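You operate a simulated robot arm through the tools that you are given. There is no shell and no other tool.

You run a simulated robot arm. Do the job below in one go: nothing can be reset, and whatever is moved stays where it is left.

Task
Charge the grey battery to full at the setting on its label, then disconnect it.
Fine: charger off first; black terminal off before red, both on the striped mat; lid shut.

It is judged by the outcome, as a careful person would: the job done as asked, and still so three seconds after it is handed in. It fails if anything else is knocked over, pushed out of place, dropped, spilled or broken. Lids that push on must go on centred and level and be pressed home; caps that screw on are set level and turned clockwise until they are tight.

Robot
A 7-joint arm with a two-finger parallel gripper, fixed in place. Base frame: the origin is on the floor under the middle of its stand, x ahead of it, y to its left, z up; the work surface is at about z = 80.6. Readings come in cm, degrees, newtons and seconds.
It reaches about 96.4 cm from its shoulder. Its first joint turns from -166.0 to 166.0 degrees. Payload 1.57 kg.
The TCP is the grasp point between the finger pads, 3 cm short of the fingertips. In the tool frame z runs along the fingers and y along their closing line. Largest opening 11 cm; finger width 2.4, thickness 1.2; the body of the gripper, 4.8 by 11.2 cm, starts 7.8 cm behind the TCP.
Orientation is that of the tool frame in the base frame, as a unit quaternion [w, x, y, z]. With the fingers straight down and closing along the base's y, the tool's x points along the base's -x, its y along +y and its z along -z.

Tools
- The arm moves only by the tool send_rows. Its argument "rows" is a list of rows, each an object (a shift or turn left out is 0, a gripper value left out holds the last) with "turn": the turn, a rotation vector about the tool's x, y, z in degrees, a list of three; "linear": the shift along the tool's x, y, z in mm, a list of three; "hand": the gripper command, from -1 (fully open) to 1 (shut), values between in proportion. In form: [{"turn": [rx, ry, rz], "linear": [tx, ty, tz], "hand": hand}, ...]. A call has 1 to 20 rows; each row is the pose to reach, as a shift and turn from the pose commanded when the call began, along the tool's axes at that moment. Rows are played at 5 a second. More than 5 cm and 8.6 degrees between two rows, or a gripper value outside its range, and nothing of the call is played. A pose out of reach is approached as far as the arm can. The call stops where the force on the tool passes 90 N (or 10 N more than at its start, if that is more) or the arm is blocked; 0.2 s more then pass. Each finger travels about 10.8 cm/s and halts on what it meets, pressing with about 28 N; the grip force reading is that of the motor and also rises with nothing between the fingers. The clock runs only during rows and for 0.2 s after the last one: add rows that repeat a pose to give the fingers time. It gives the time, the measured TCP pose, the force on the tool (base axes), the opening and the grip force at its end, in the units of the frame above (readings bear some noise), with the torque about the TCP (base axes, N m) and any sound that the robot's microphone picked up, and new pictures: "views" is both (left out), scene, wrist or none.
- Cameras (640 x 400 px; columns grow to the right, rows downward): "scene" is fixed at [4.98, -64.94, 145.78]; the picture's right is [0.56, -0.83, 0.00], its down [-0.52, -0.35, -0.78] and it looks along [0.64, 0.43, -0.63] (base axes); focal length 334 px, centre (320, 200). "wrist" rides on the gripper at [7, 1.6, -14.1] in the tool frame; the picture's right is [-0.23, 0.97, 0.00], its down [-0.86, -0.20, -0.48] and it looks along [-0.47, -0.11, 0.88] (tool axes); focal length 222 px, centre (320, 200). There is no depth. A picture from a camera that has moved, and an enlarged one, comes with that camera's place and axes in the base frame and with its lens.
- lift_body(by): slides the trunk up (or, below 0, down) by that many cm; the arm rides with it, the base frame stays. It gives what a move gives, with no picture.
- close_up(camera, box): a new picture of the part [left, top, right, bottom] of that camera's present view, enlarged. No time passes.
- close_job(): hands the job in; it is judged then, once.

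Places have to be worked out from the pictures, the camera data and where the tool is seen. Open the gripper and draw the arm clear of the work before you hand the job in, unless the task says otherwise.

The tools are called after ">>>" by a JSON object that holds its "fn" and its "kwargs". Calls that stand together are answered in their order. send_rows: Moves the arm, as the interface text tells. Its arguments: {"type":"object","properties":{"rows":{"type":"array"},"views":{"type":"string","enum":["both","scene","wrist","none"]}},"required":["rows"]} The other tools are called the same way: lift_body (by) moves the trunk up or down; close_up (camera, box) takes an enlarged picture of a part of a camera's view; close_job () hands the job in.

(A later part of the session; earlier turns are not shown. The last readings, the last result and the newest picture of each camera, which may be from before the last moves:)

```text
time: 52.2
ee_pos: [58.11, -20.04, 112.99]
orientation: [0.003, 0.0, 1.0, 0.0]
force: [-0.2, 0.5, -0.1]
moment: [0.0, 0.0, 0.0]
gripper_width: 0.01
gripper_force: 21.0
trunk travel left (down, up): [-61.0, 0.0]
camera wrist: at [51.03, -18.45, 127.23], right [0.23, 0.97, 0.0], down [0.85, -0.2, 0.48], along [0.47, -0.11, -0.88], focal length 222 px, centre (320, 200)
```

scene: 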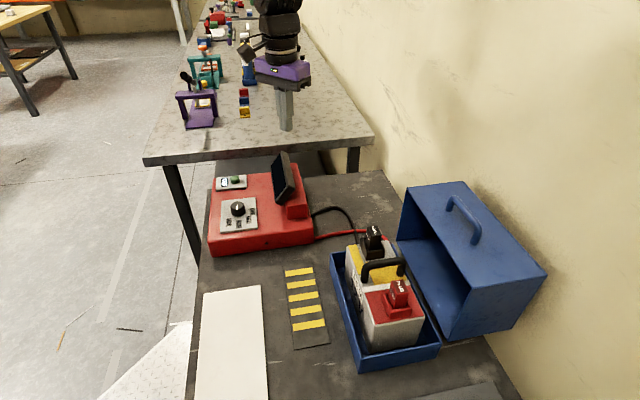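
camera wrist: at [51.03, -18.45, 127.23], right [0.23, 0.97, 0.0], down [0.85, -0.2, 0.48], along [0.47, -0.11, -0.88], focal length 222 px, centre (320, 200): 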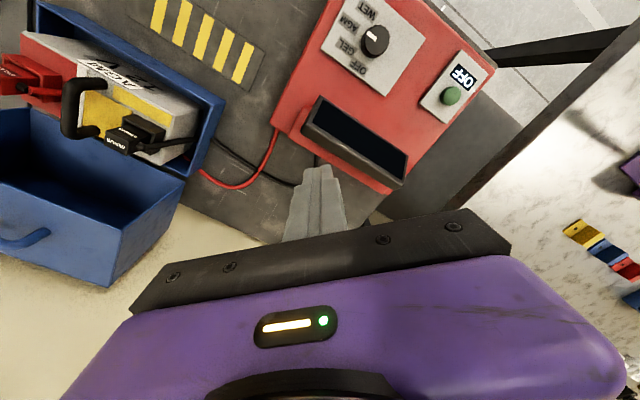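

The tool is level again at φ=0. Now I move to above the MINUS terminal with the closing line at 45° and the fingers partly open.

>>> {"fn": "send_rows", "kwargs": {"rows": [{"turn": [0, 0, -5.6], "linear": [8, -34, 0], "hand": 0}, {"turn": [0, 0, -11.2], "linear": [16, -68, 0]}, {"turn": [0, 0, -16.8], "linear": [24, -102, 0]}, {"turn": [0, 0, -22.5], "linear": [32, -136, 0]}, {"turn": [0, 0, -28.1], "linear": [40, -170, 0]}, {"turn": [0, 0, -33.7], "linear": [48, -204, 5]}, {"turn": [0, 0, -39.3], "linear": [56, -238, 10]}, {"turn": [0, 0, -45], "linear": [63, -270, 15]}, {"turn": [0, 0, -45], "linear": [63, -270, 15]}]}}

>>> {"fn": "close_up", "kwargs": {"camera": "wrist", "box": [200, 20, 480, 230]}}

>>> {"fn": "close_up", "kwargs": {"camera": "scene", "box": [330, 170, 460, 300]}}

```text
time: 54.2
ee_pos: [51.72, -46.88, 111.49]
orientation: [0.002, -0.384, 0.923, 0.001]
force: [0.6, -0.1, -0.7]
moment: [0.01, -0.01, 0.01]
gripper_width: 5.5
gripper_force: 0.1
trunk travel left (down, up): [-61.0, 0.0]
camera wrist: at [45.6, -50.79, 125.6], right [-0.53, 0.85, 0.0], down [0.74, 0.46, 0.48], along [0.41, 0.26, -0.88], focal length 222 px, centre (320, 200)
```

scene: 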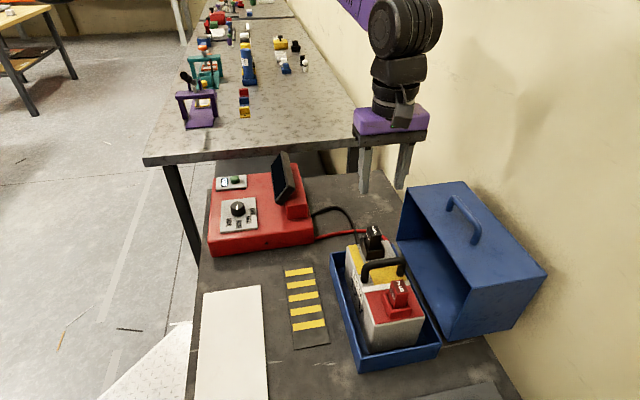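
wrist: 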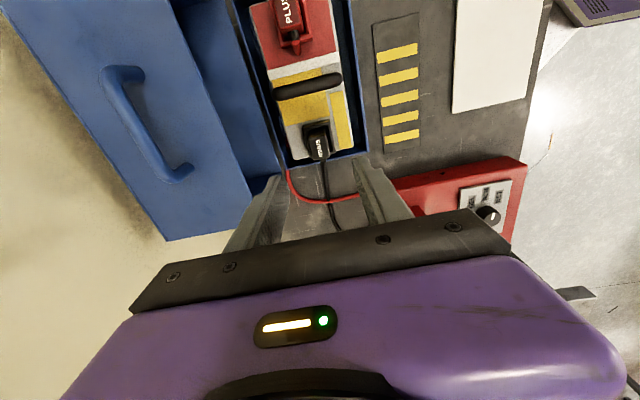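

```text
1.90 times, centred on (340, 125) of wrist
camera zoom: at [45.6, -50.79, 125.6], right [-0.53, 0.85, 0.0], down [0.74, 0.46, 0.48], along [0.41, 0.26, -0.88], focal length 423 px, centre (282, 343)
```

zoom: 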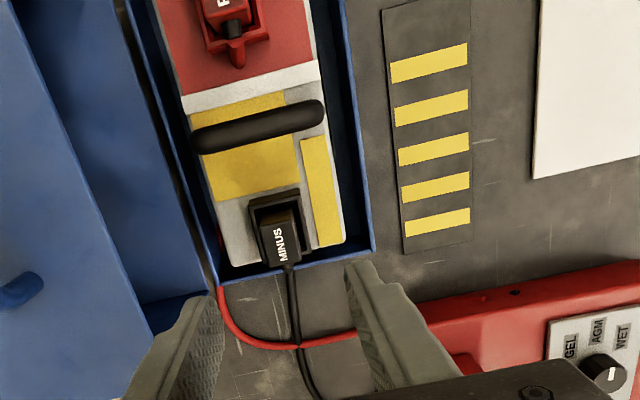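

```text
3.08 times, centred on (395, 235) of scene
camera zoom: at [4.98, -64.94, 145.78], right [0.56, -0.83, 0.0], down [-0.52, -0.35, -0.78], along [0.64, 0.43, -0.63], focal length 1027 px, centre (89, 92)
```

zoom: 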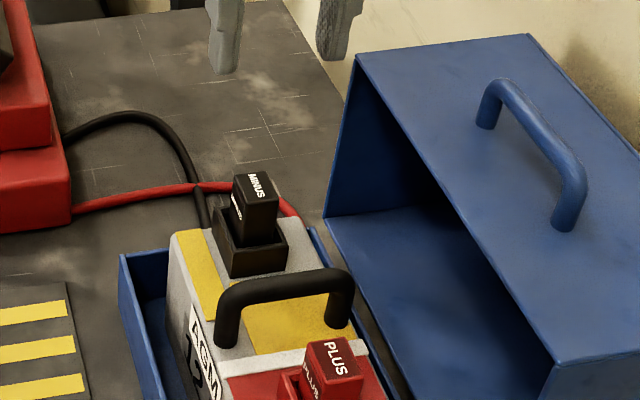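

The MINUS plug lies right under the tool, with its top at about (51.8, -46.75, 98) and its cup rim at about z 94.2. I descend around it with 5.5 cm opening, keeping the tips just above the rim, and check before closing.

>>> {"fn": "send_rows", "kwargs": {"rows": [{"linear": [-1, 0, 40]}, {"linear": [-1.5, 0.5, 80]}, {"linear": [-1.5, 0.5, 110]}, {"linear": [-1.5, 0.5, 128]}, {"linear": [-1.5, 0.5, 136]}, {"linear": [-1.5, 0.5, 136]}]}}

>>> {"fn": "close_up", "kwargs": {"camera": "wrist", "box": [220, 60, 440, 240]}}

>>> {"fn": "close_up", "kwargs": {"camera": "scene", "box": [335, 190, 425, 280]}}

```text
time: 55.6
ee_pos: [51.89, -46.76, 97.89]
orientation: [0.0, -0.383, 0.924, 0.001]
force: [-0.4, 0.1, 0.8]
moment: [0.0, 0.06, 0.02]
gripper_width: 5.49
gripper_force: 0.1
trunk travel left (down, up): [-61.0, 0.0]
camera wrist: at [45.75, -50.59, 112.04], right [-0.53, 0.85, 0.0], down [0.74, 0.46, 0.48], along [0.41, 0.25, -0.88], focal length 222 px, centre (320, 200)
```

scene: 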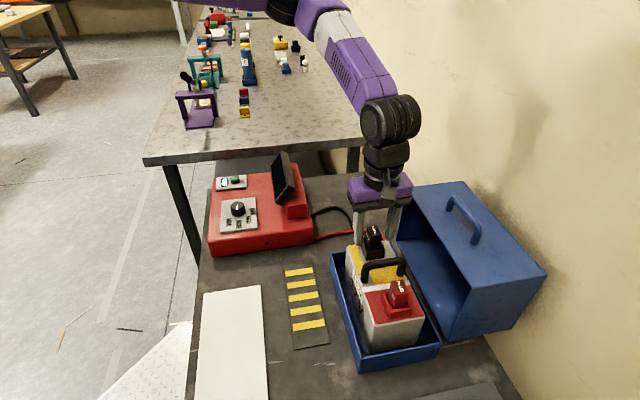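
wrist: 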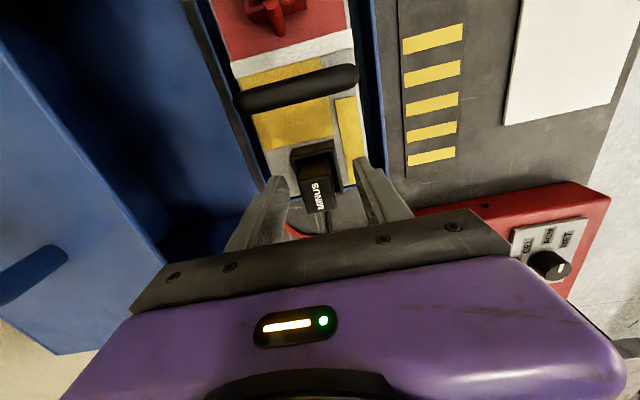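

```text
2.22 times, centred on (330, 150) of wrist
camera zoom: at [45.75, -50.59, 112.04], right [-0.53, 0.85, 0.0], down [0.74, 0.46, 0.48], along [0.41, 0.25, -0.88], focal length 494 px, centre (298, 311)
```

zoom: 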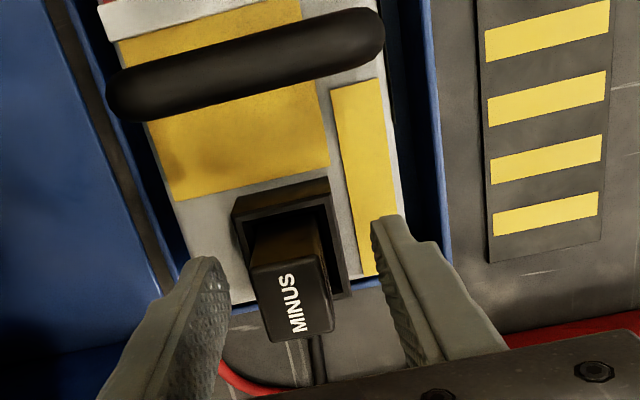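

```text
4.44 times, centred on (380, 235) of scene
camera zoom: at [4.98, -64.94, 145.78], right [0.56, -0.83, 0.0], down [-0.52, -0.35, -0.78], along [0.64, 0.43, -0.63], focal length 1483 px, centre (53, 44)
```

zoom: 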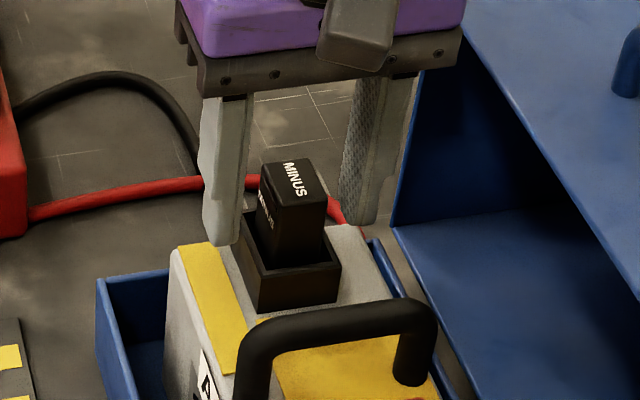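

The fingers straddle the MINUS plug well centred. I close on it.

>>> {"fn": "send_rows", "kwargs": {"rows": [{"hand": 0.3}, {"hand": 0.5}, {"hand": 0.7}, {"hand": 0.85}, {"hand": 0.85}, {"hand": 0.85}]}}

>>> {"fn": "close_up", "kwargs": {"camera": "scene", "box": [335, 190, 425, 280]}}

```text
time: 57.0
ee_pos: [51.97, -46.68, 97.83]
orientation: [0.002, -0.382, 0.924, 0.001]
force: [4.4, -6.0, -0.1]
moment: [-0.21, -0.2, 0.02]
gripper_width: 2.34
gripper_force: 27.4
trunk travel left (down, up): [-61.0, 0.0]
camera wrist: at [45.78, -50.61, 112.07], right [-0.53, 0.85, 0.0], down [0.74, 0.46, 0.48], along [0.41, 0.25, -0.88], focal length 222 px, centre (320, 200)
```

scene: 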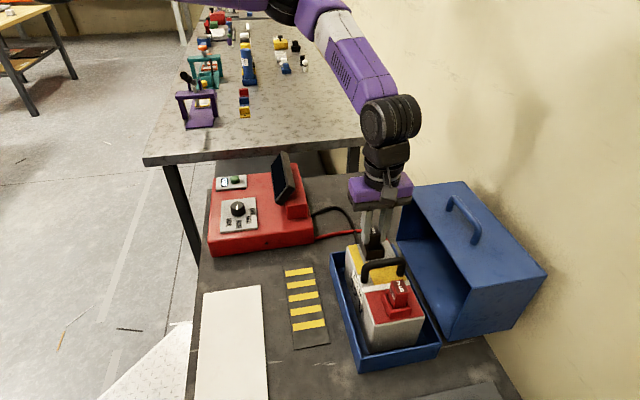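
wrist: 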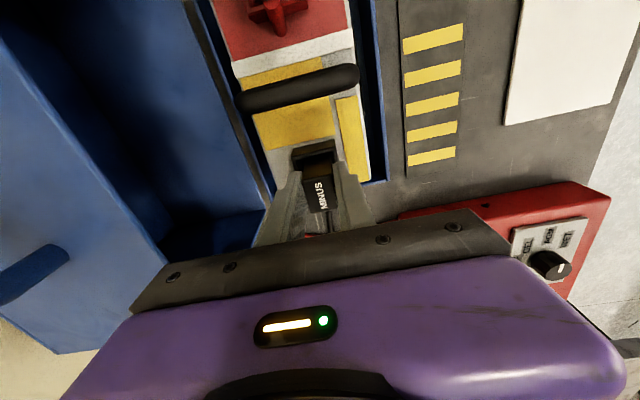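

```text
4.44 times, centred on (380, 235) of scene
camera zoom: at [4.98, -64.94, 145.78], right [0.56, -0.83, 0.0], down [-0.52, -0.35, -0.78], along [0.64, 0.43, -0.63], focal length 1483 px, centre (53, 44)
```

zoom: 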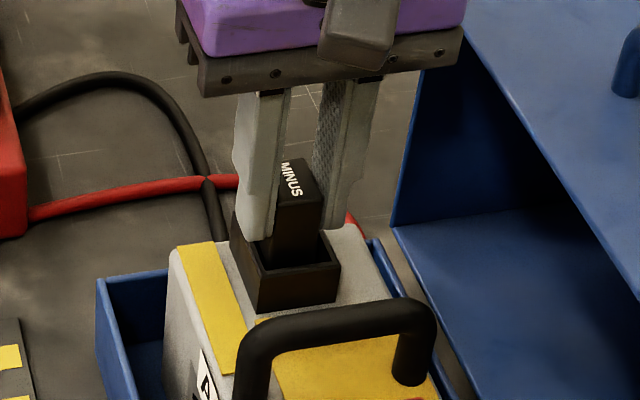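

It's gripped at 2.34 cm with a small side load. I pull straight up, slowly at first.

>>> {"fn": "send_rows", "kwargs": {"rows": [{"linear": [0, -1, -3]}, {"linear": [0, -1, -7]}, {"linear": [0, -1, -12]}, {"linear": [0, -1, -20]}, {"linear": [0, -1, -32]}, {"linear": [0, -1, -45]}, {"linear": [0, -1, -45]}]}}

>>> {"fn": "close_up", "kwargs": {"camera": "scene", "box": [335, 170, 425, 280]}}

>>> {"fn": "close_up", "kwargs": {"camera": "wrist", "box": [220, 60, 440, 240]}}

```text
time: 58.6
ee_pos: [51.99, -46.74, 102.31]
orientation: [0.002, -0.382, 0.924, 0.001]
force: [-0.1, 0.7, -0.2]
moment: [0.04, 0.02, -0.02]
gripper_width: 2.32
gripper_force: 28.1
trunk travel left (down, up): [-61.0, 0.0]
camera wrist: at [45.8, -50.66, 116.56], right [-0.53, 0.85, 0.0], down [0.74, 0.46, 0.48], along [0.41, 0.25, -0.88], focal length 222 px, centre (320, 200)
```

scene: 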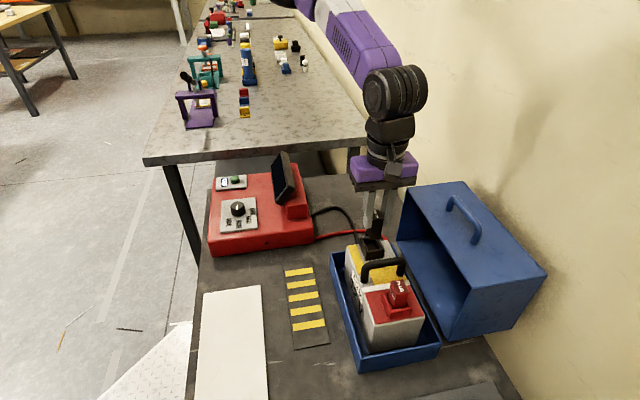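
wrist: 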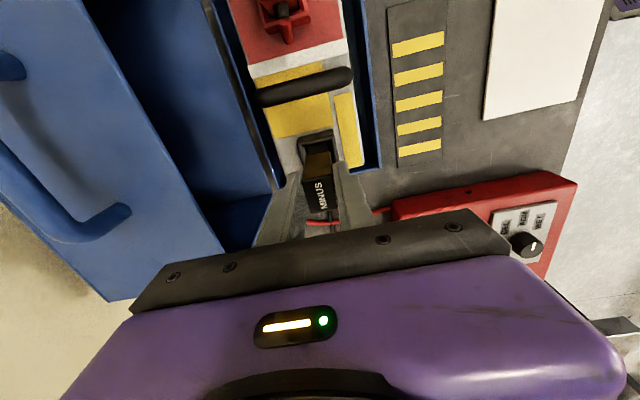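

```text
3.64 times, centred on (380, 225) of scene
camera zoom: at [4.98, -64.94, 145.78], right [0.56, -0.83, 0.0], down [-0.52, -0.35, -0.78], along [0.64, 0.43, -0.63], focal length 1213 px, centre (102, 109)
```

zoom: 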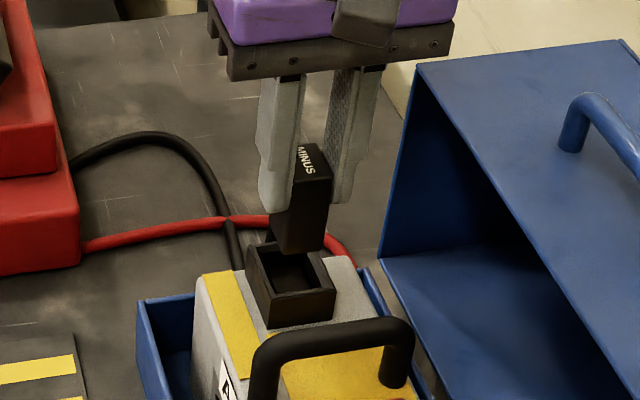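

```text
2.22 times, centred on (330, 150) of wrist
camera zoom: at [45.8, -50.66, 116.56], right [-0.53, 0.85, 0.0], down [0.74, 0.46, 0.48], along [0.41, 0.25, -0.88], focal length 494 px, centre (298, 311)
```

zoom: 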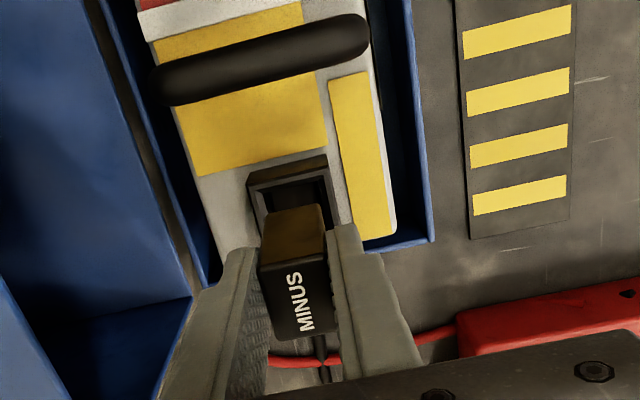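

The plug is out of its cup, with its bottom clear of the rim. I lift a bit more and carry it across to the charger-side part of the striped mat, at about (43.5, -33.2).

>>> {"fn": "send_rows", "kwargs": {"rows": [{"linear": [0, 0, -15]}, {"linear": [0, 0, -25]}, {"linear": [-6, 26, -25]}, {"linear": [-12, 52, -25]}, {"linear": [-18, 78, -25]}, {"linear": [-24, 104, -25]}, {"linear": [-30, 130, -25]}, {"linear": [-35, 155, -25]}, {"linear": [-35, 155, 0]}, {"linear": [-35, 155, 30]}, {"linear": [-35, 155, 60]}, {"linear": [-35, 155, 85]}, {"linear": [-35, 155, 85]}]}}

>>> {"fn": "close_up", "kwargs": {"camera": "scene", "box": [250, 190, 390, 360]}}

>>> {"fn": "close_up", "kwargs": {"camera": "wrist", "box": [220, 60, 440, 240]}}

```text
time: 61.4
ee_pos: [43.51, -33.41, 93.94]
orientation: [0.001, -0.383, 0.924, 0.0]
force: [-0.1, 0.7, -1.4]
moment: [0.01, -0.03, -0.01]
gripper_width: 2.34
gripper_force: 28.3
trunk travel left (down, up): [-61.0, 0.0]
camera wrist: at [37.31, -37.25, 108.03], right [-0.53, 0.85, 0.0], down [0.74, 0.46, 0.48], along [0.41, 0.25, -0.88], focal length 222 px, centre (320, 200)
```

scene: 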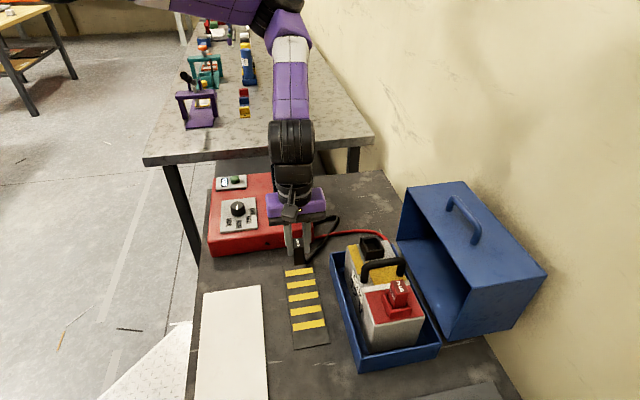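
wrist: 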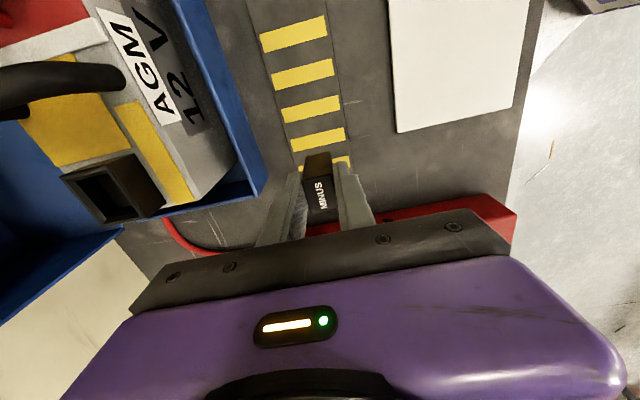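

```text
2.35 times, centred on (320, 275) of scene
camera zoom: at [4.98, -64.94, 145.78], right [0.56, -0.83, 0.0], down [-0.52, -0.35, -0.78], along [0.64, 0.43, -0.63], focal length 785 px, centre (320, 24)
```

zoom: 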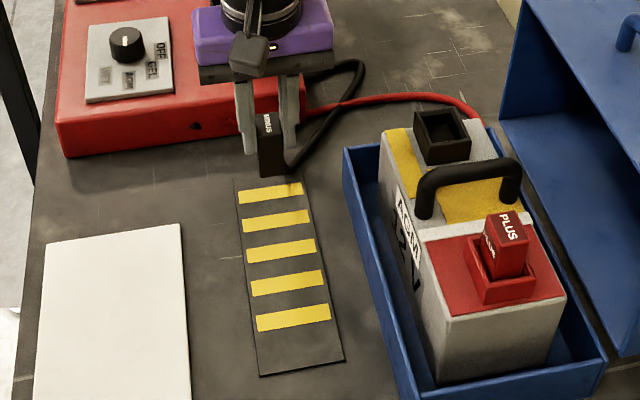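

```text
2.22 times, centred on (330, 150) of wrist
camera zoom: at [37.31, -37.25, 108.03], right [-0.53, 0.85, 0.0], down [0.74, 0.46, 0.48], along [0.41, 0.25, -0.88], focal length 494 px, centre (298, 311)
```

zoom: 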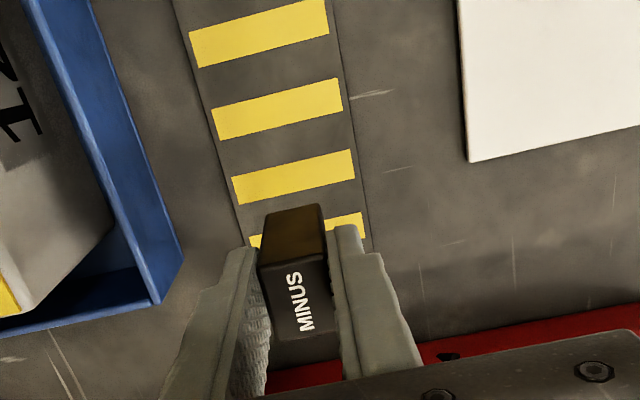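

The plug hangs over the mat's centreline, and I judge its bottom to be about 6.3 cm below the grasp point. I lower gently toward the mat.

>>> {"fn": "send_rows", "kwargs": {"rows": [{"linear": [0, 0, 25]}, {"linear": [0, 0, 42]}, {"linear": [0, 0, 52]}, {"linear": [0, 0, 58]}, {"linear": [0, 0, 62]}, {"linear": [0, 0, 62]}]}}

>>> {"fn": "close_up", "kwargs": {"camera": "scene", "box": [260, 210, 350, 290]}}

```text
time: 62.8
ee_pos: [43.5, -33.41, 87.57]
orientation: [0.001, -0.383, 0.924, 0.001]
force: [-0.2, -0.2, -1.4]
moment: [-0.05, 0.02, -0.01]
gripper_width: 2.31
gripper_force: 27.7
trunk travel left (down, up): [-61.0, 0.0]
camera wrist: at [37.33, -37.24, 101.85], right [-0.53, 0.85, 0.0], down [0.74, 0.46, 0.48], along [0.41, 0.25, -0.88], focal length 222 px, centre (320, 200)
```

scene: 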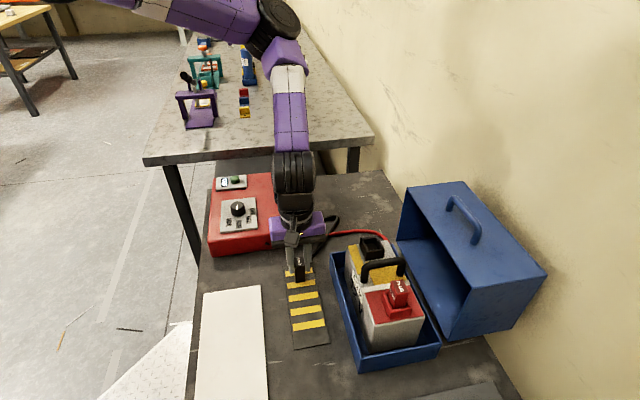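
wrist: 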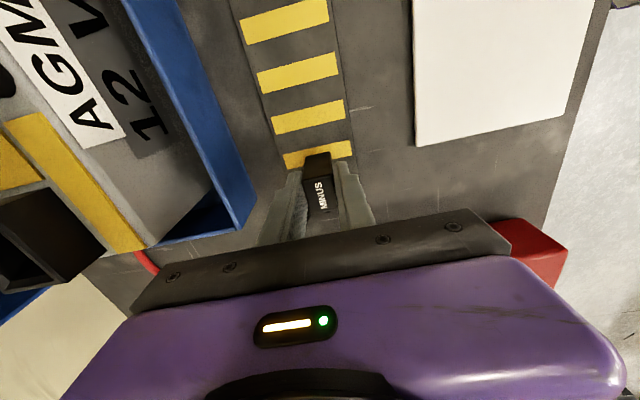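

```text
5.00 times, centred on (305, 250) of scene
camera zoom: at [4.98, -64.94, 145.78], right [0.56, -0.83, 0.0], down [-0.52, -0.35, -0.78], along [0.64, 0.43, -0.63], focal length 1668 px, centre (395, -50)
```

zoom: 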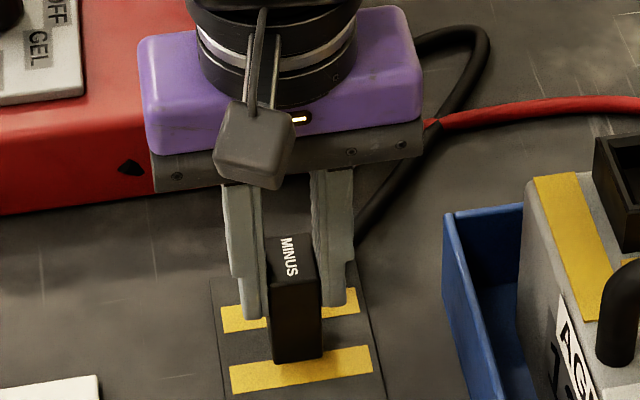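

There's no contact yet. I continue down in small steps.

>>> {"fn": "send_rows", "kwargs": {"rows": [{"linear": [0, 0, 2]}, {"linear": [0, 0, 4]}, {"linear": [0, 0, 6]}, {"linear": [0, 0, 6]}], "views": "none"}}

>>> {"fn": "close_up", "kwargs": {"camera": "scene", "box": [280, 240, 340, 290]}}

```text
time: 63.8
ee_pos: [43.49, -33.49, 87.12]
orientation: [0.001, -0.383, 0.924, 0.001]
force: [0.8, -0.2, -1.0]
moment: [0.0, 0.02, 0.01]
gripper_width: 2.3
gripper_force: 27.9
trunk travel left (down, up): [-61.0, 0.0]
```

```text
8.00 times, centred on (310, 265) of scene
camera zoom: at [4.98, -64.94, 145.78], right [0.56, -0.83, 0.0], down [-0.52, -0.35, -0.78], along [0.64, 0.43, -0.63], focal length 2669 px, centre (400, -320)
```

zoom: 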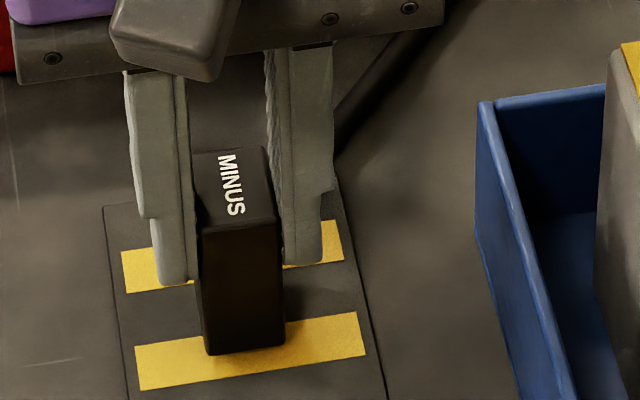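

Still no contact. I lower further, a few millimetres at a time.

>>> {"fn": "send_rows", "kwargs": {"rows": [{"linear": [0, 0, 2]}, {"linear": [0, 0, 3.5]}, {"linear": [0, 0, 5]}, {"linear": [0, 0, 5]}], "views": "none"}}

>>> {"fn": "close_up", "kwargs": {"camera": "scene", "box": [280, 240, 340, 290]}}

```text
time: 64.8
ee_pos: [43.53, -33.46, 86.65]
orientation: [0.001, -0.383, 0.924, 0.001]
force: [0.0, -0.7, -0.4]
moment: [0.0, 0.0, 0.0]
gripper_width: 2.32
gripper_force: 28.2
trunk travel left (down, up): [-61.0, 0.0]
```

```text
8.00 times, centred on (310, 265) of scene
camera zoom: at [4.98, -64.94, 145.78], right [0.56, -0.83, 0.0], down [-0.52, -0.35, -0.78], along [0.64, 0.43, -0.63], focal length 2669 px, centre (400, -320)
```

zoom: 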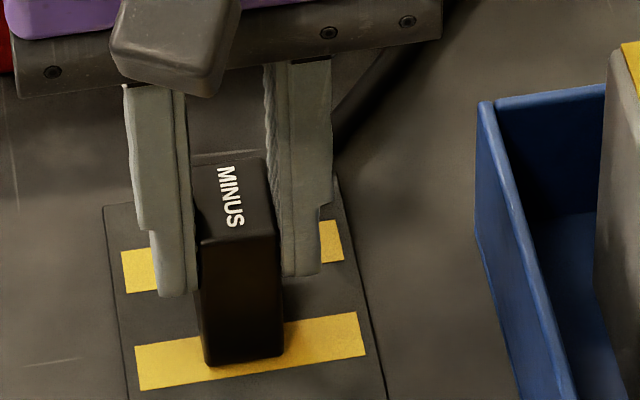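

The block's bottom looks to be about 2 to 4 mm above the mat now. I go down a little more.

>>> {"fn": "send_rows", "kwargs": {"rows": [{"linear": [0, 0, 1]}, {"linear": [0, 0, 2]}, {"linear": [0, 0, 3]}, {"linear": [0, 0, 3]}], "views": "none"}}

>>> {"fn": "close_up", "kwargs": {"camera": "scene", "box": [280, 240, 340, 290]}}

```text
time: 65.8
ee_pos: [43.48, -33.31, 86.26]
orientation: [0.002, -0.383, 0.924, 0.0]
force: [-1.3, 2.5, 20.5]
moment: [0.12, 0.07, 0.06]
gripper_width: 2.34
gripper_force: 27.5
trunk travel left (down, up): [-61.0, 0.0]
```

```text
8.00 times, centred on (310, 265) of scene
camera zoom: at [4.98, -64.94, 145.78], right [0.56, -0.83, 0.0], down [-0.52, -0.35, -0.78], along [0.64, 0.43, -0.63], focal length 2669 px, centre (400, -320)
```

zoom: 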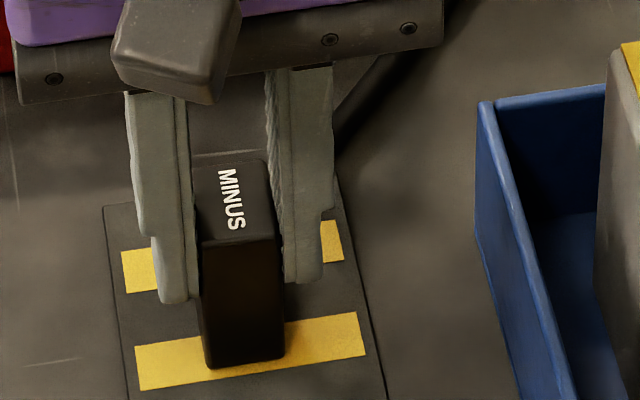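

The plug is on the mat (20 N contact). I relieve the pressure, open the fingers gently and lift away.

>>> {"fn": "send_rows", "kwargs": {"rows": [{"linear": [0, 0, -1.5]}, {"linear": [0, 0, -1.5], "hand": 0.5}, {"linear": [0, 0, -1.5], "hand": 0.3}, {"linear": [0, 0, -1.5], "hand": 0.1}, {"linear": [0, 0, -1.5], "hand": 0.1}, {"linear": [0, 0, -15], "hand": 0.1}, {"linear": [0, 0, -45], "hand": 0.1}, {"linear": [0, 0, -90], "hand": 0.1}, {"linear": [0, 0, -130], "hand": 0.1}, {"linear": [0, 0, -160], "hand": 0.1}, {"linear": [0, 0, -160], "hand": 0.1}]}}

>>> {"fn": "close_up", "kwargs": {"camera": "scene", "box": [260, 220, 440, 360]}}

```text
time: 68.2
ee_pos: [43.44, -33.46, 102.34]
orientation: [0.002, -0.383, 0.924, 0.001]
force: [-0.6, 0.1, -0.1]
moment: [0.0, -0.02, -0.03]
gripper_width: 4.95
gripper_force: 0.0
trunk travel left (down, up): [-61.0, 0.0]
camera wrist: at [37.27, -37.24, 116.47], right [-0.53, 0.85, 0.0], down [0.74, 0.46, 0.48], along [0.41, 0.25, -0.88], focal length 222 px, centre (320, 200)
```

scene: 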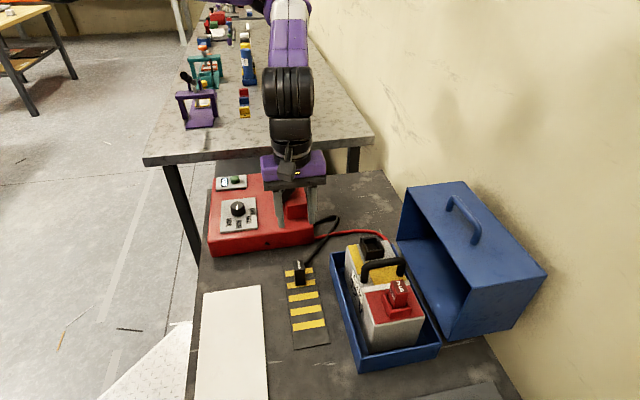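
wrist: 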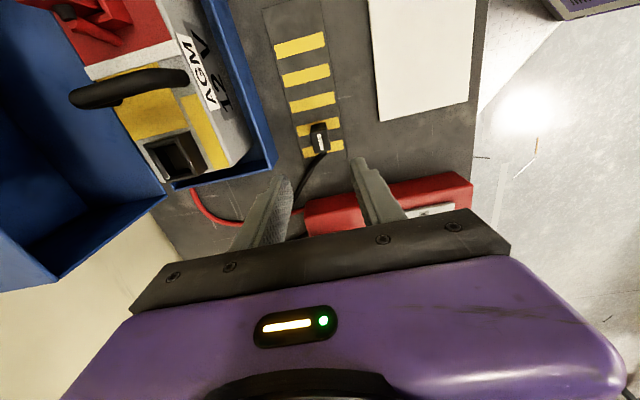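

```text
2.86 times, centred on (350, 290) of scene
camera zoom: at [4.98, -64.94, 145.78], right [0.56, -0.83, 0.0], down [-0.52, -0.35, -0.78], along [0.64, 0.43, -0.63], focal length 953 px, centre (234, -57)
```

zoom: 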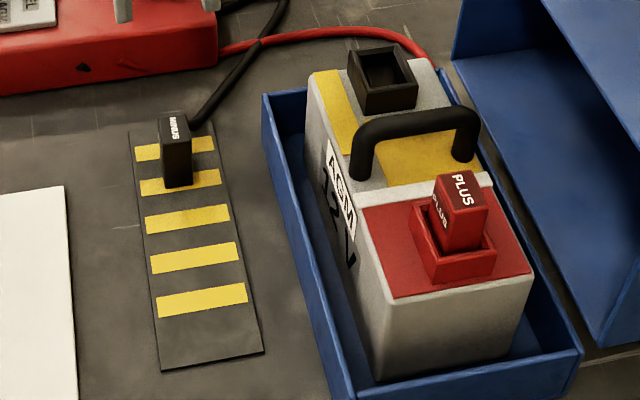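

MINUS stands upright on the mat. Next I go above the PLUS terminal at about (42.1, -56.7).

>>> {"fn": "send_rows", "kwargs": {"rows": [{"linear": [0, 0, -40], "hand": 0}, {"linear": [0, 0, -85]}, {"linear": [29, -26, -100]}, {"linear": [58, -52, -100]}, {"linear": [87, -78, -100]}, {"linear": [116, -104, -100]}, {"linear": [145, -130, -100]}, {"linear": [174, -155, -100]}, {"linear": [174, -155, -95]}, {"linear": [174, -155, -95]}]}}

>>> {"fn": "close_up", "kwargs": {"camera": "wrist", "box": [220, 60, 440, 240]}}

>>> {"fn": "close_up", "kwargs": {"camera": "scene", "box": [350, 230, 450, 330]}}

```text
time: 70.4
ee_pos: [42.04, -56.77, 111.66]
orientation: [0.001, -0.383, 0.924, 0.001]
force: [1.1, -0.1, -0.2]
moment: [0.0, -0.01, 0.01]
gripper_width: 5.51
gripper_force: 0.1
trunk travel left (down, up): [-61.0, 0.0]
camera wrist: at [35.89, -60.57, 125.84], right [-0.53, 0.85, 0.0], down [0.74, 0.46, 0.48], along [0.41, 0.25, -0.88], focal length 222 px, centre (320, 200)
```

scene: 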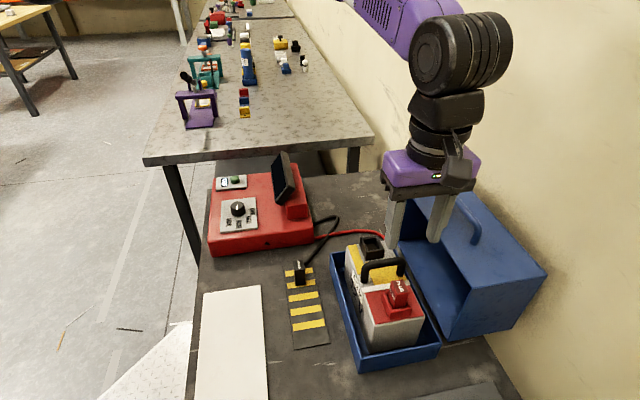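
wrist: 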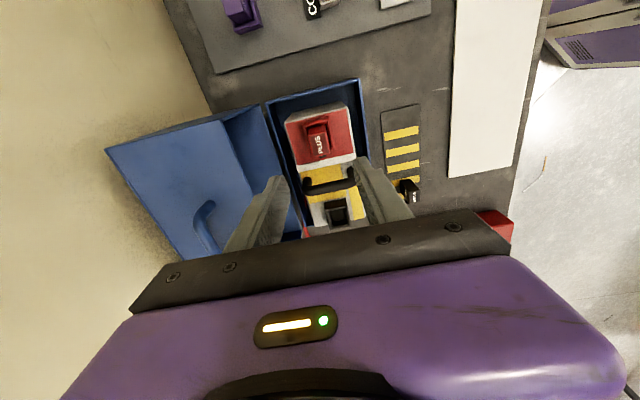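

```text
2.22 times, centred on (330, 150) of wrist
camera zoom: at [35.89, -60.57, 125.84], right [-0.53, 0.85, 0.0], down [0.74, 0.46, 0.48], along [0.41, 0.25, -0.88], focal length 494 px, centre (298, 311)
```

zoom: 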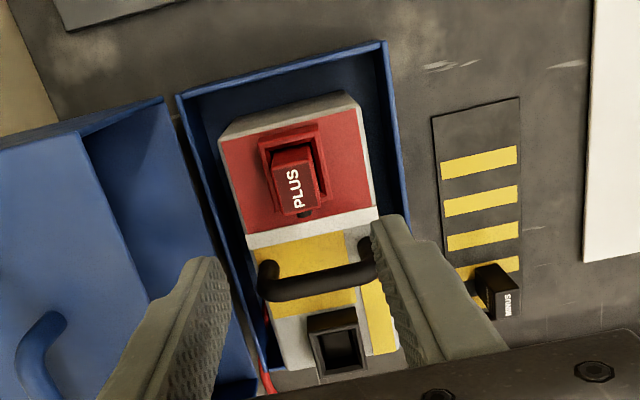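

```text
4.00 times, centred on (400, 280) of scene
camera zoom: at [4.98, -64.94, 145.78], right [0.56, -0.83, 0.0], down [-0.52, -0.35, -0.78], along [0.64, 0.43, -0.63], focal length 1335 px, centre (0, -120)
```

zoom: 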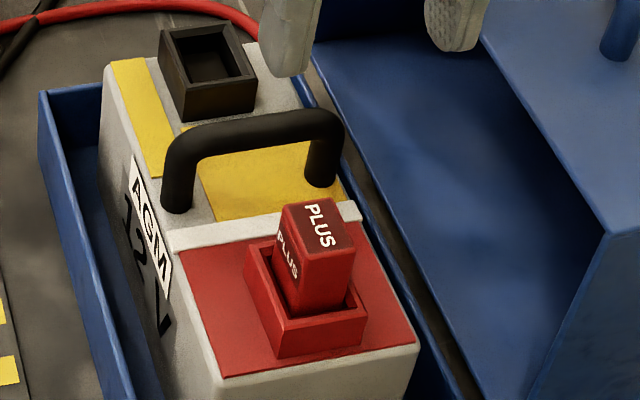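

PLUS is centred under the tool, with its top at about (42.2, -56.8, 98). I descend the same way, tips just above its cup.

>>> {"fn": "send_rows", "kwargs": {"rows": [{"linear": [0, -1, 40]}, {"linear": [0, -1, 80]}, {"linear": [0, -1, 110]}, {"linear": [0, -1, 128]}, {"linear": [0, -1, 137]}, {"linear": [0, -1, 137]}]}}

>>> {"fn": "close_up", "kwargs": {"camera": "wrist", "box": [220, 60, 440, 240]}}

>>> {"fn": "close_up", "kwargs": {"camera": "scene", "box": [350, 220, 450, 320]}}

```text
time: 71.8
ee_pos: [42.12, -56.73, 98.07]
orientation: [0.002, -0.382, 0.924, 0.001]
force: [0.4, 0.8, 0.0]
moment: [-0.01, 0.04, 0.0]
gripper_width: 5.48
gripper_force: 0.0
trunk travel left (down, up): [-61.0, 0.0]
camera wrist: at [36.03, -60.58, 112.18], right [-0.53, 0.85, 0.0], down [0.74, 0.46, 0.48], along [0.41, 0.25, -0.88], focal length 222 px, centre (320, 200)
```

scene: 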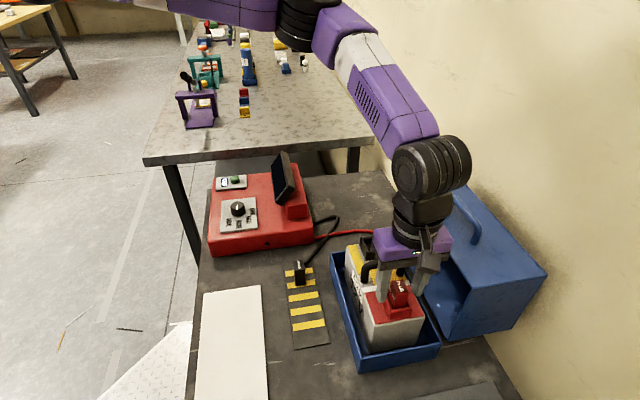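
wrist: 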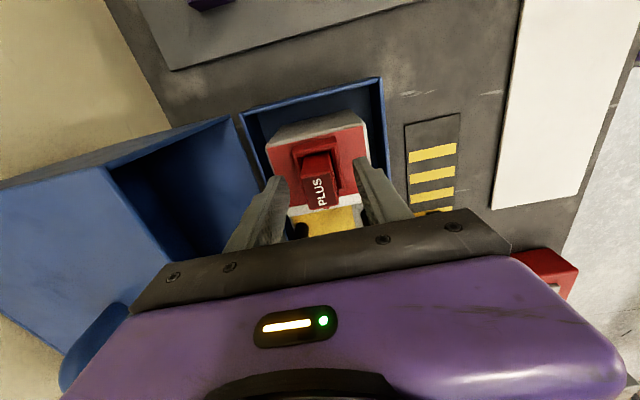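

```text
2.22 times, centred on (330, 150) of wrist
camera zoom: at [36.03, -60.58, 112.18], right [-0.53, 0.85, 0.0], down [0.74, 0.46, 0.48], along [0.41, 0.25, -0.88], focal length 494 px, centre (298, 311)
```

zoom: 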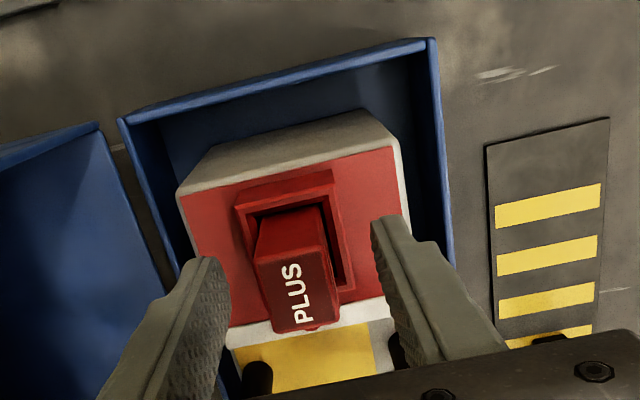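

```text
4.00 times, centred on (400, 270) of scene
camera zoom: at [4.98, -64.94, 145.78], right [0.56, -0.83, 0.0], down [-0.52, -0.35, -0.78], along [0.64, 0.43, -0.63], focal length 1335 px, centre (0, -80)
```

zoom: 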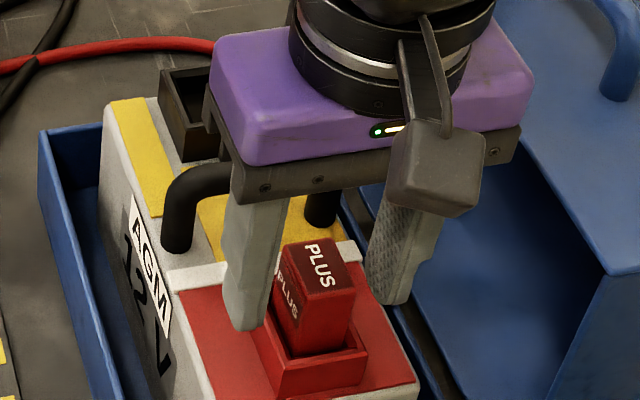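

The fingers straddle PLUS nicely. I close and then pull straight up slowly.

>>> {"fn": "send_rows", "kwargs": {"rows": [{"linear": [0, -1.5, 0], "hand": 0.3}, {"linear": [0, -1.5, 0], "hand": 0.5}, {"linear": [0, -1.5, 0], "hand": 0.7}, {"linear": [0, -1.5, 0], "hand": 0.85}, {"linear": [0, -1.5, 0], "hand": 0.85}, {"linear": [0, -1.5, 0], "hand": 0.85}, {"linear": [0, -1.5, -3]}, {"linear": [0, -1.5, -7]}, {"linear": [0, -1.5, -12]}, {"linear": [0, -1.5, -20]}, {"linear": [0, -1.5, -32]}, {"linear": [0, -1.5, -45]}, {"linear": [0, -1.5, -45]}]}}

>>> {"fn": "close_up", "kwargs": {"camera": "scene", "box": [350, 210, 450, 320]}}

>>> {"fn": "close_up", "kwargs": {"camera": "wrist", "box": [220, 60, 440, 240]}}

```text
time: 74.6
ee_pos: [42.28, -56.88, 102.5]
orientation: [0.001, -0.382, 0.924, 0.0]
force: [-0.4, -0.7, -0.6]
moment: [0.02, 0.01, -0.01]
gripper_width: 2.32
gripper_force: 27.8
trunk travel left (down, up): [-61.0, 0.0]
camera wrist: at [36.08, -60.7, 116.72], right [-0.53, 0.85, 0.0], down [0.74, 0.46, 0.48], along [0.41, 0.25, -0.88], focal length 222 px, centre (320, 200)
```

scene: 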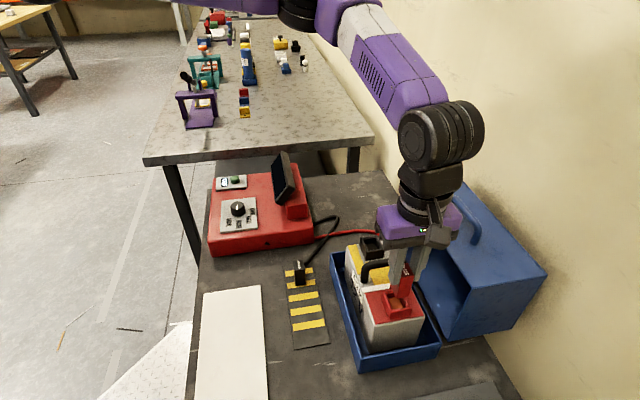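
wrist: 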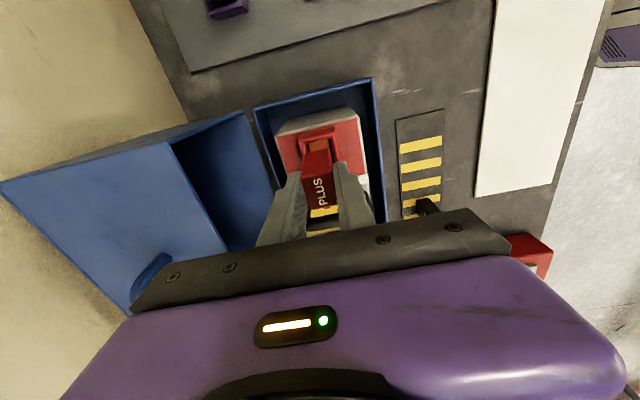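

```text
3.64 times, centred on (400, 265) of scene
camera zoom: at [4.98, -64.94, 145.78], right [0.56, -0.83, 0.0], down [-0.52, -0.35, -0.78], along [0.64, 0.43, -0.63], focal length 1213 px, centre (29, -36)
```

zoom: 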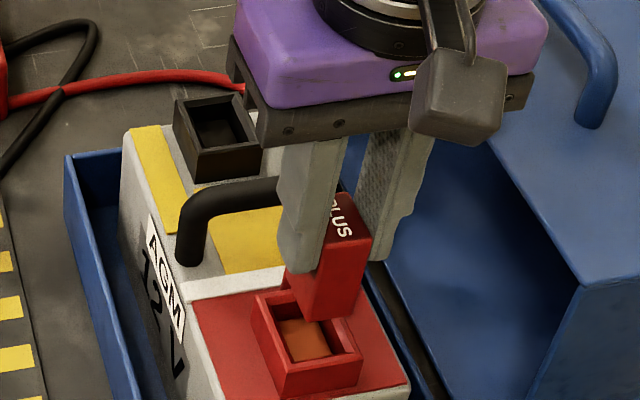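

```text
2.22 times, centred on (330, 150) of wrist
camera zoom: at [36.08, -60.7, 116.72], right [-0.53, 0.85, 0.0], down [0.74, 0.46, 0.48], along [0.41, 0.25, -0.88], focal length 494 px, centre (298, 311)
```

zoom: 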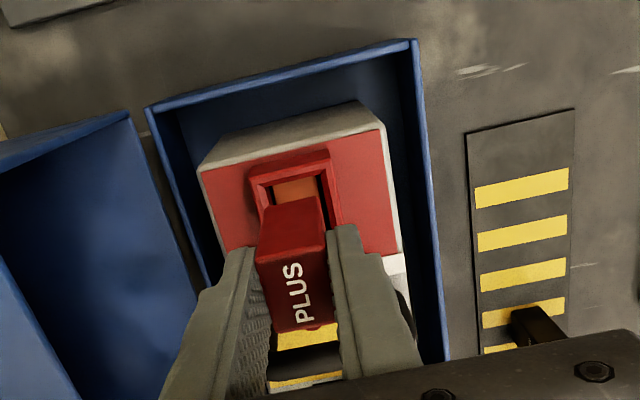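

PLUS is out. I carry it to the lower part of the mat at about (36.3, -40.6), roughly 10 cm from MINUS.

>>> {"fn": "send_rows", "kwargs": {"rows": [{"linear": [0, 0, -15]}, {"linear": [0, 0, -30]}, {"linear": [0, 28, -30]}, {"linear": [-6, 56, -30]}, {"linear": [-20, 84, -30]}, {"linear": [-36, 112, -30]}, {"linear": [-54, 136, -30]}, {"linear": [-73, 157, -30]}, {"linear": [-73, 157, 0]}, {"linear": [-73, 157, 35]}, {"linear": [-73, 157, 70]}, {"linear": [-73, 157, 100]}, {"linear": [-73, 157, 100]}]}}

>>> {"fn": "close_up", "kwargs": {"camera": "scene", "box": [250, 210, 400, 360]}}

>>> {"fn": "close_up", "kwargs": {"camera": "wrist", "box": [220, 60, 440, 240]}}

```text
time: 77.4
ee_pos: [36.43, -40.55, 92.5]
orientation: [0.001, -0.383, 0.924, 0.0]
force: [-0.5, 0.5, -1.9]
moment: [-0.02, 0.02, 0.02]
gripper_width: 2.31
gripper_force: 27.9
trunk travel left (down, up): [-61.0, 0.0]
camera wrist: at [30.25, -44.46, 106.71], right [-0.53, 0.85, 0.0], down [0.74, 0.46, 0.48], along [0.41, 0.25, -0.88], focal length 222 px, centre (320, 200)
```

scene: 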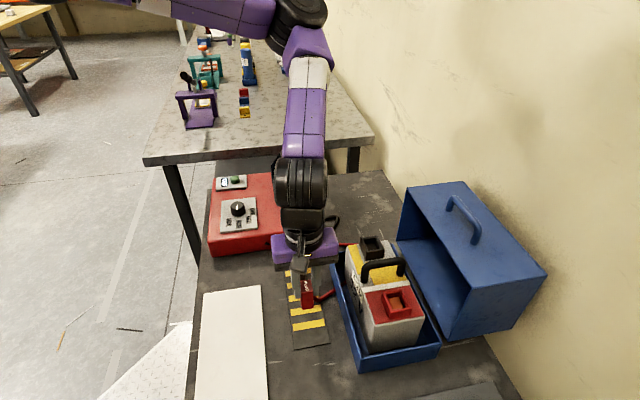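
wrist: 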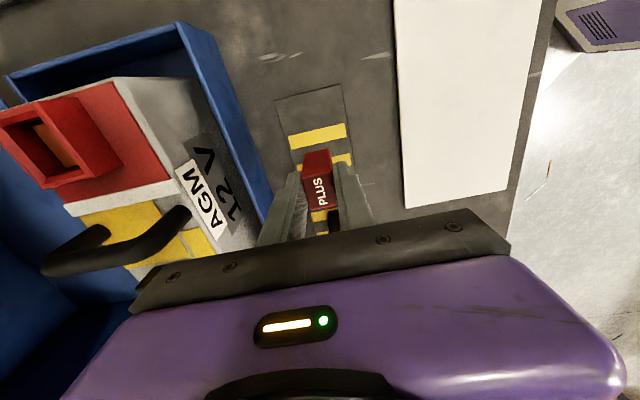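

```text
2.67 times, centred on (325, 285) of scene
camera zoom: at [4.98, -64.94, 145.78], right [0.56, -0.83, 0.0], down [-0.52, -0.35, -0.78], along [0.64, 0.43, -0.63], focal length 890 px, centre (307, -27)
```

zoom: 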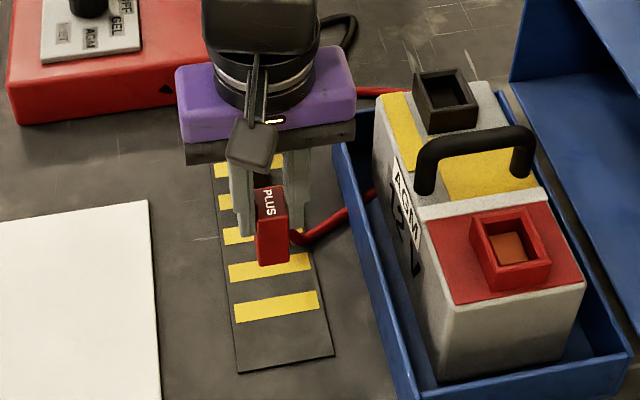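

```text
2.22 times, centred on (330, 150) of wrist
camera zoom: at [30.25, -44.46, 106.71], right [-0.53, 0.85, 0.0], down [0.74, 0.46, 0.48], along [0.41, 0.25, -0.88], focal length 494 px, centre (298, 311)
```

zoom: 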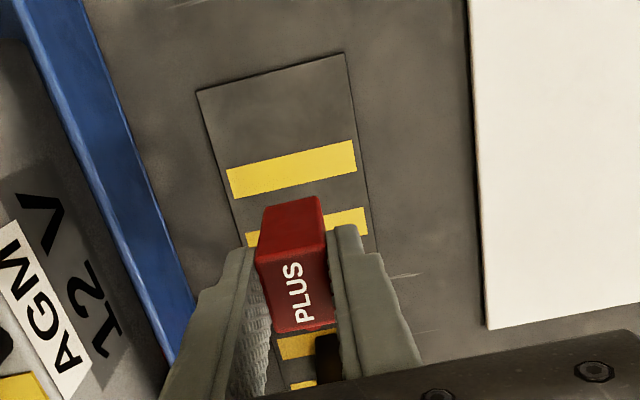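

The plug is over the mat centreline. I lower it, slowly near the expected touch-down at z≈86.6.

>>> {"fn": "send_rows", "kwargs": {"rows": [{"linear": [0, 0, 25]}, {"linear": [0, 0, 42]}, {"linear": [0, 0, 51]}, {"linear": [0, 0, 55]}, {"linear": [0, 0, 57]}, {"linear": [0, 0, 58]}, {"linear": [0, 0, 58]}], "views": "scene"}}

>>> {"fn": "close_up", "kwargs": {"camera": "scene", "box": [280, 250, 350, 320]}}

```text
time: 79.0
ee_pos: [36.3, -40.61, 86.85]
orientation: [0.001, -0.383, 0.924, 0.0]
force: [0.4, 0.2, -0.1]
moment: [-0.02, -0.03, 0.03]
gripper_width: 2.33
gripper_force: 28.1
trunk travel left (down, up): [-61.0, 0.0]
```

scene: 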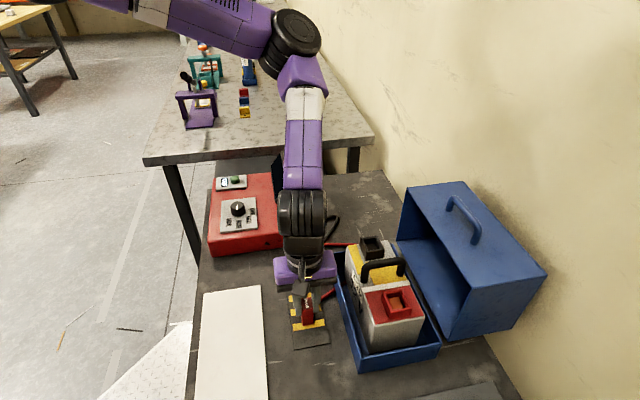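

```text
5.71 times, centred on (315, 285) of scene
camera zoom: at [4.98, -64.94, 145.78], right [0.56, -0.83, 0.0], down [-0.52, -0.35, -0.78], along [0.64, 0.43, -0.63], focal length 1907 px, centre (349, -286)
```

zoom: 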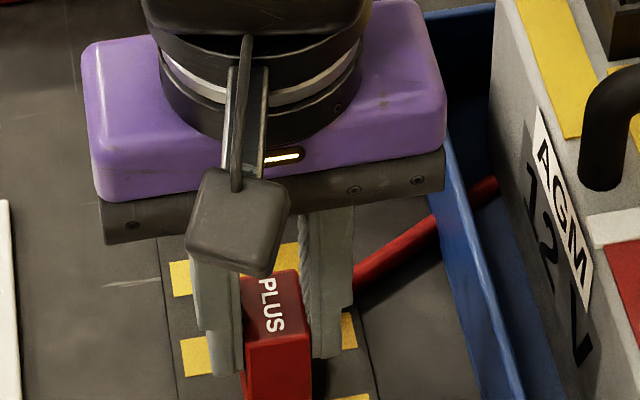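

No contact yet at 86.85. I lower a few millimetres more.

>>> {"fn": "send_rows", "kwargs": {"rows": [{"linear": [0, 0, 1]}, {"linear": [0, 0, 2]}, {"linear": [0, 0, 3]}, {"linear": [0, 0, 4]}, {"linear": [0, 0, 4]}], "views": "none"}}

>>> {"fn": "close_up", "kwargs": {"camera": "scene", "box": [280, 270, 350, 340]}}

```text
time: 80.2
ee_pos: [36.29, -40.54, 86.42]
orientation: [0.001, -0.382, 0.924, 0.0]
force: [-1.7, 0.2, 20.5]
moment: [0.0, 0.12, 0.01]
gripper_width: 2.32
gripper_force: 28.2
trunk travel left (down, up): [-61.0, 0.0]
```

```text
5.71 times, centred on (315, 305) of scene
camera zoom: at [4.98, -64.94, 145.78], right [0.56, -0.83, 0.0], down [-0.52, -0.35, -0.78], along [0.64, 0.43, -0.63], focal length 1907 px, centre (349, -400)
```

zoom: 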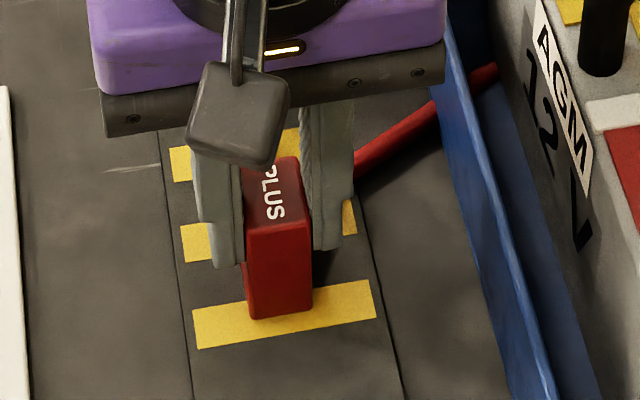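

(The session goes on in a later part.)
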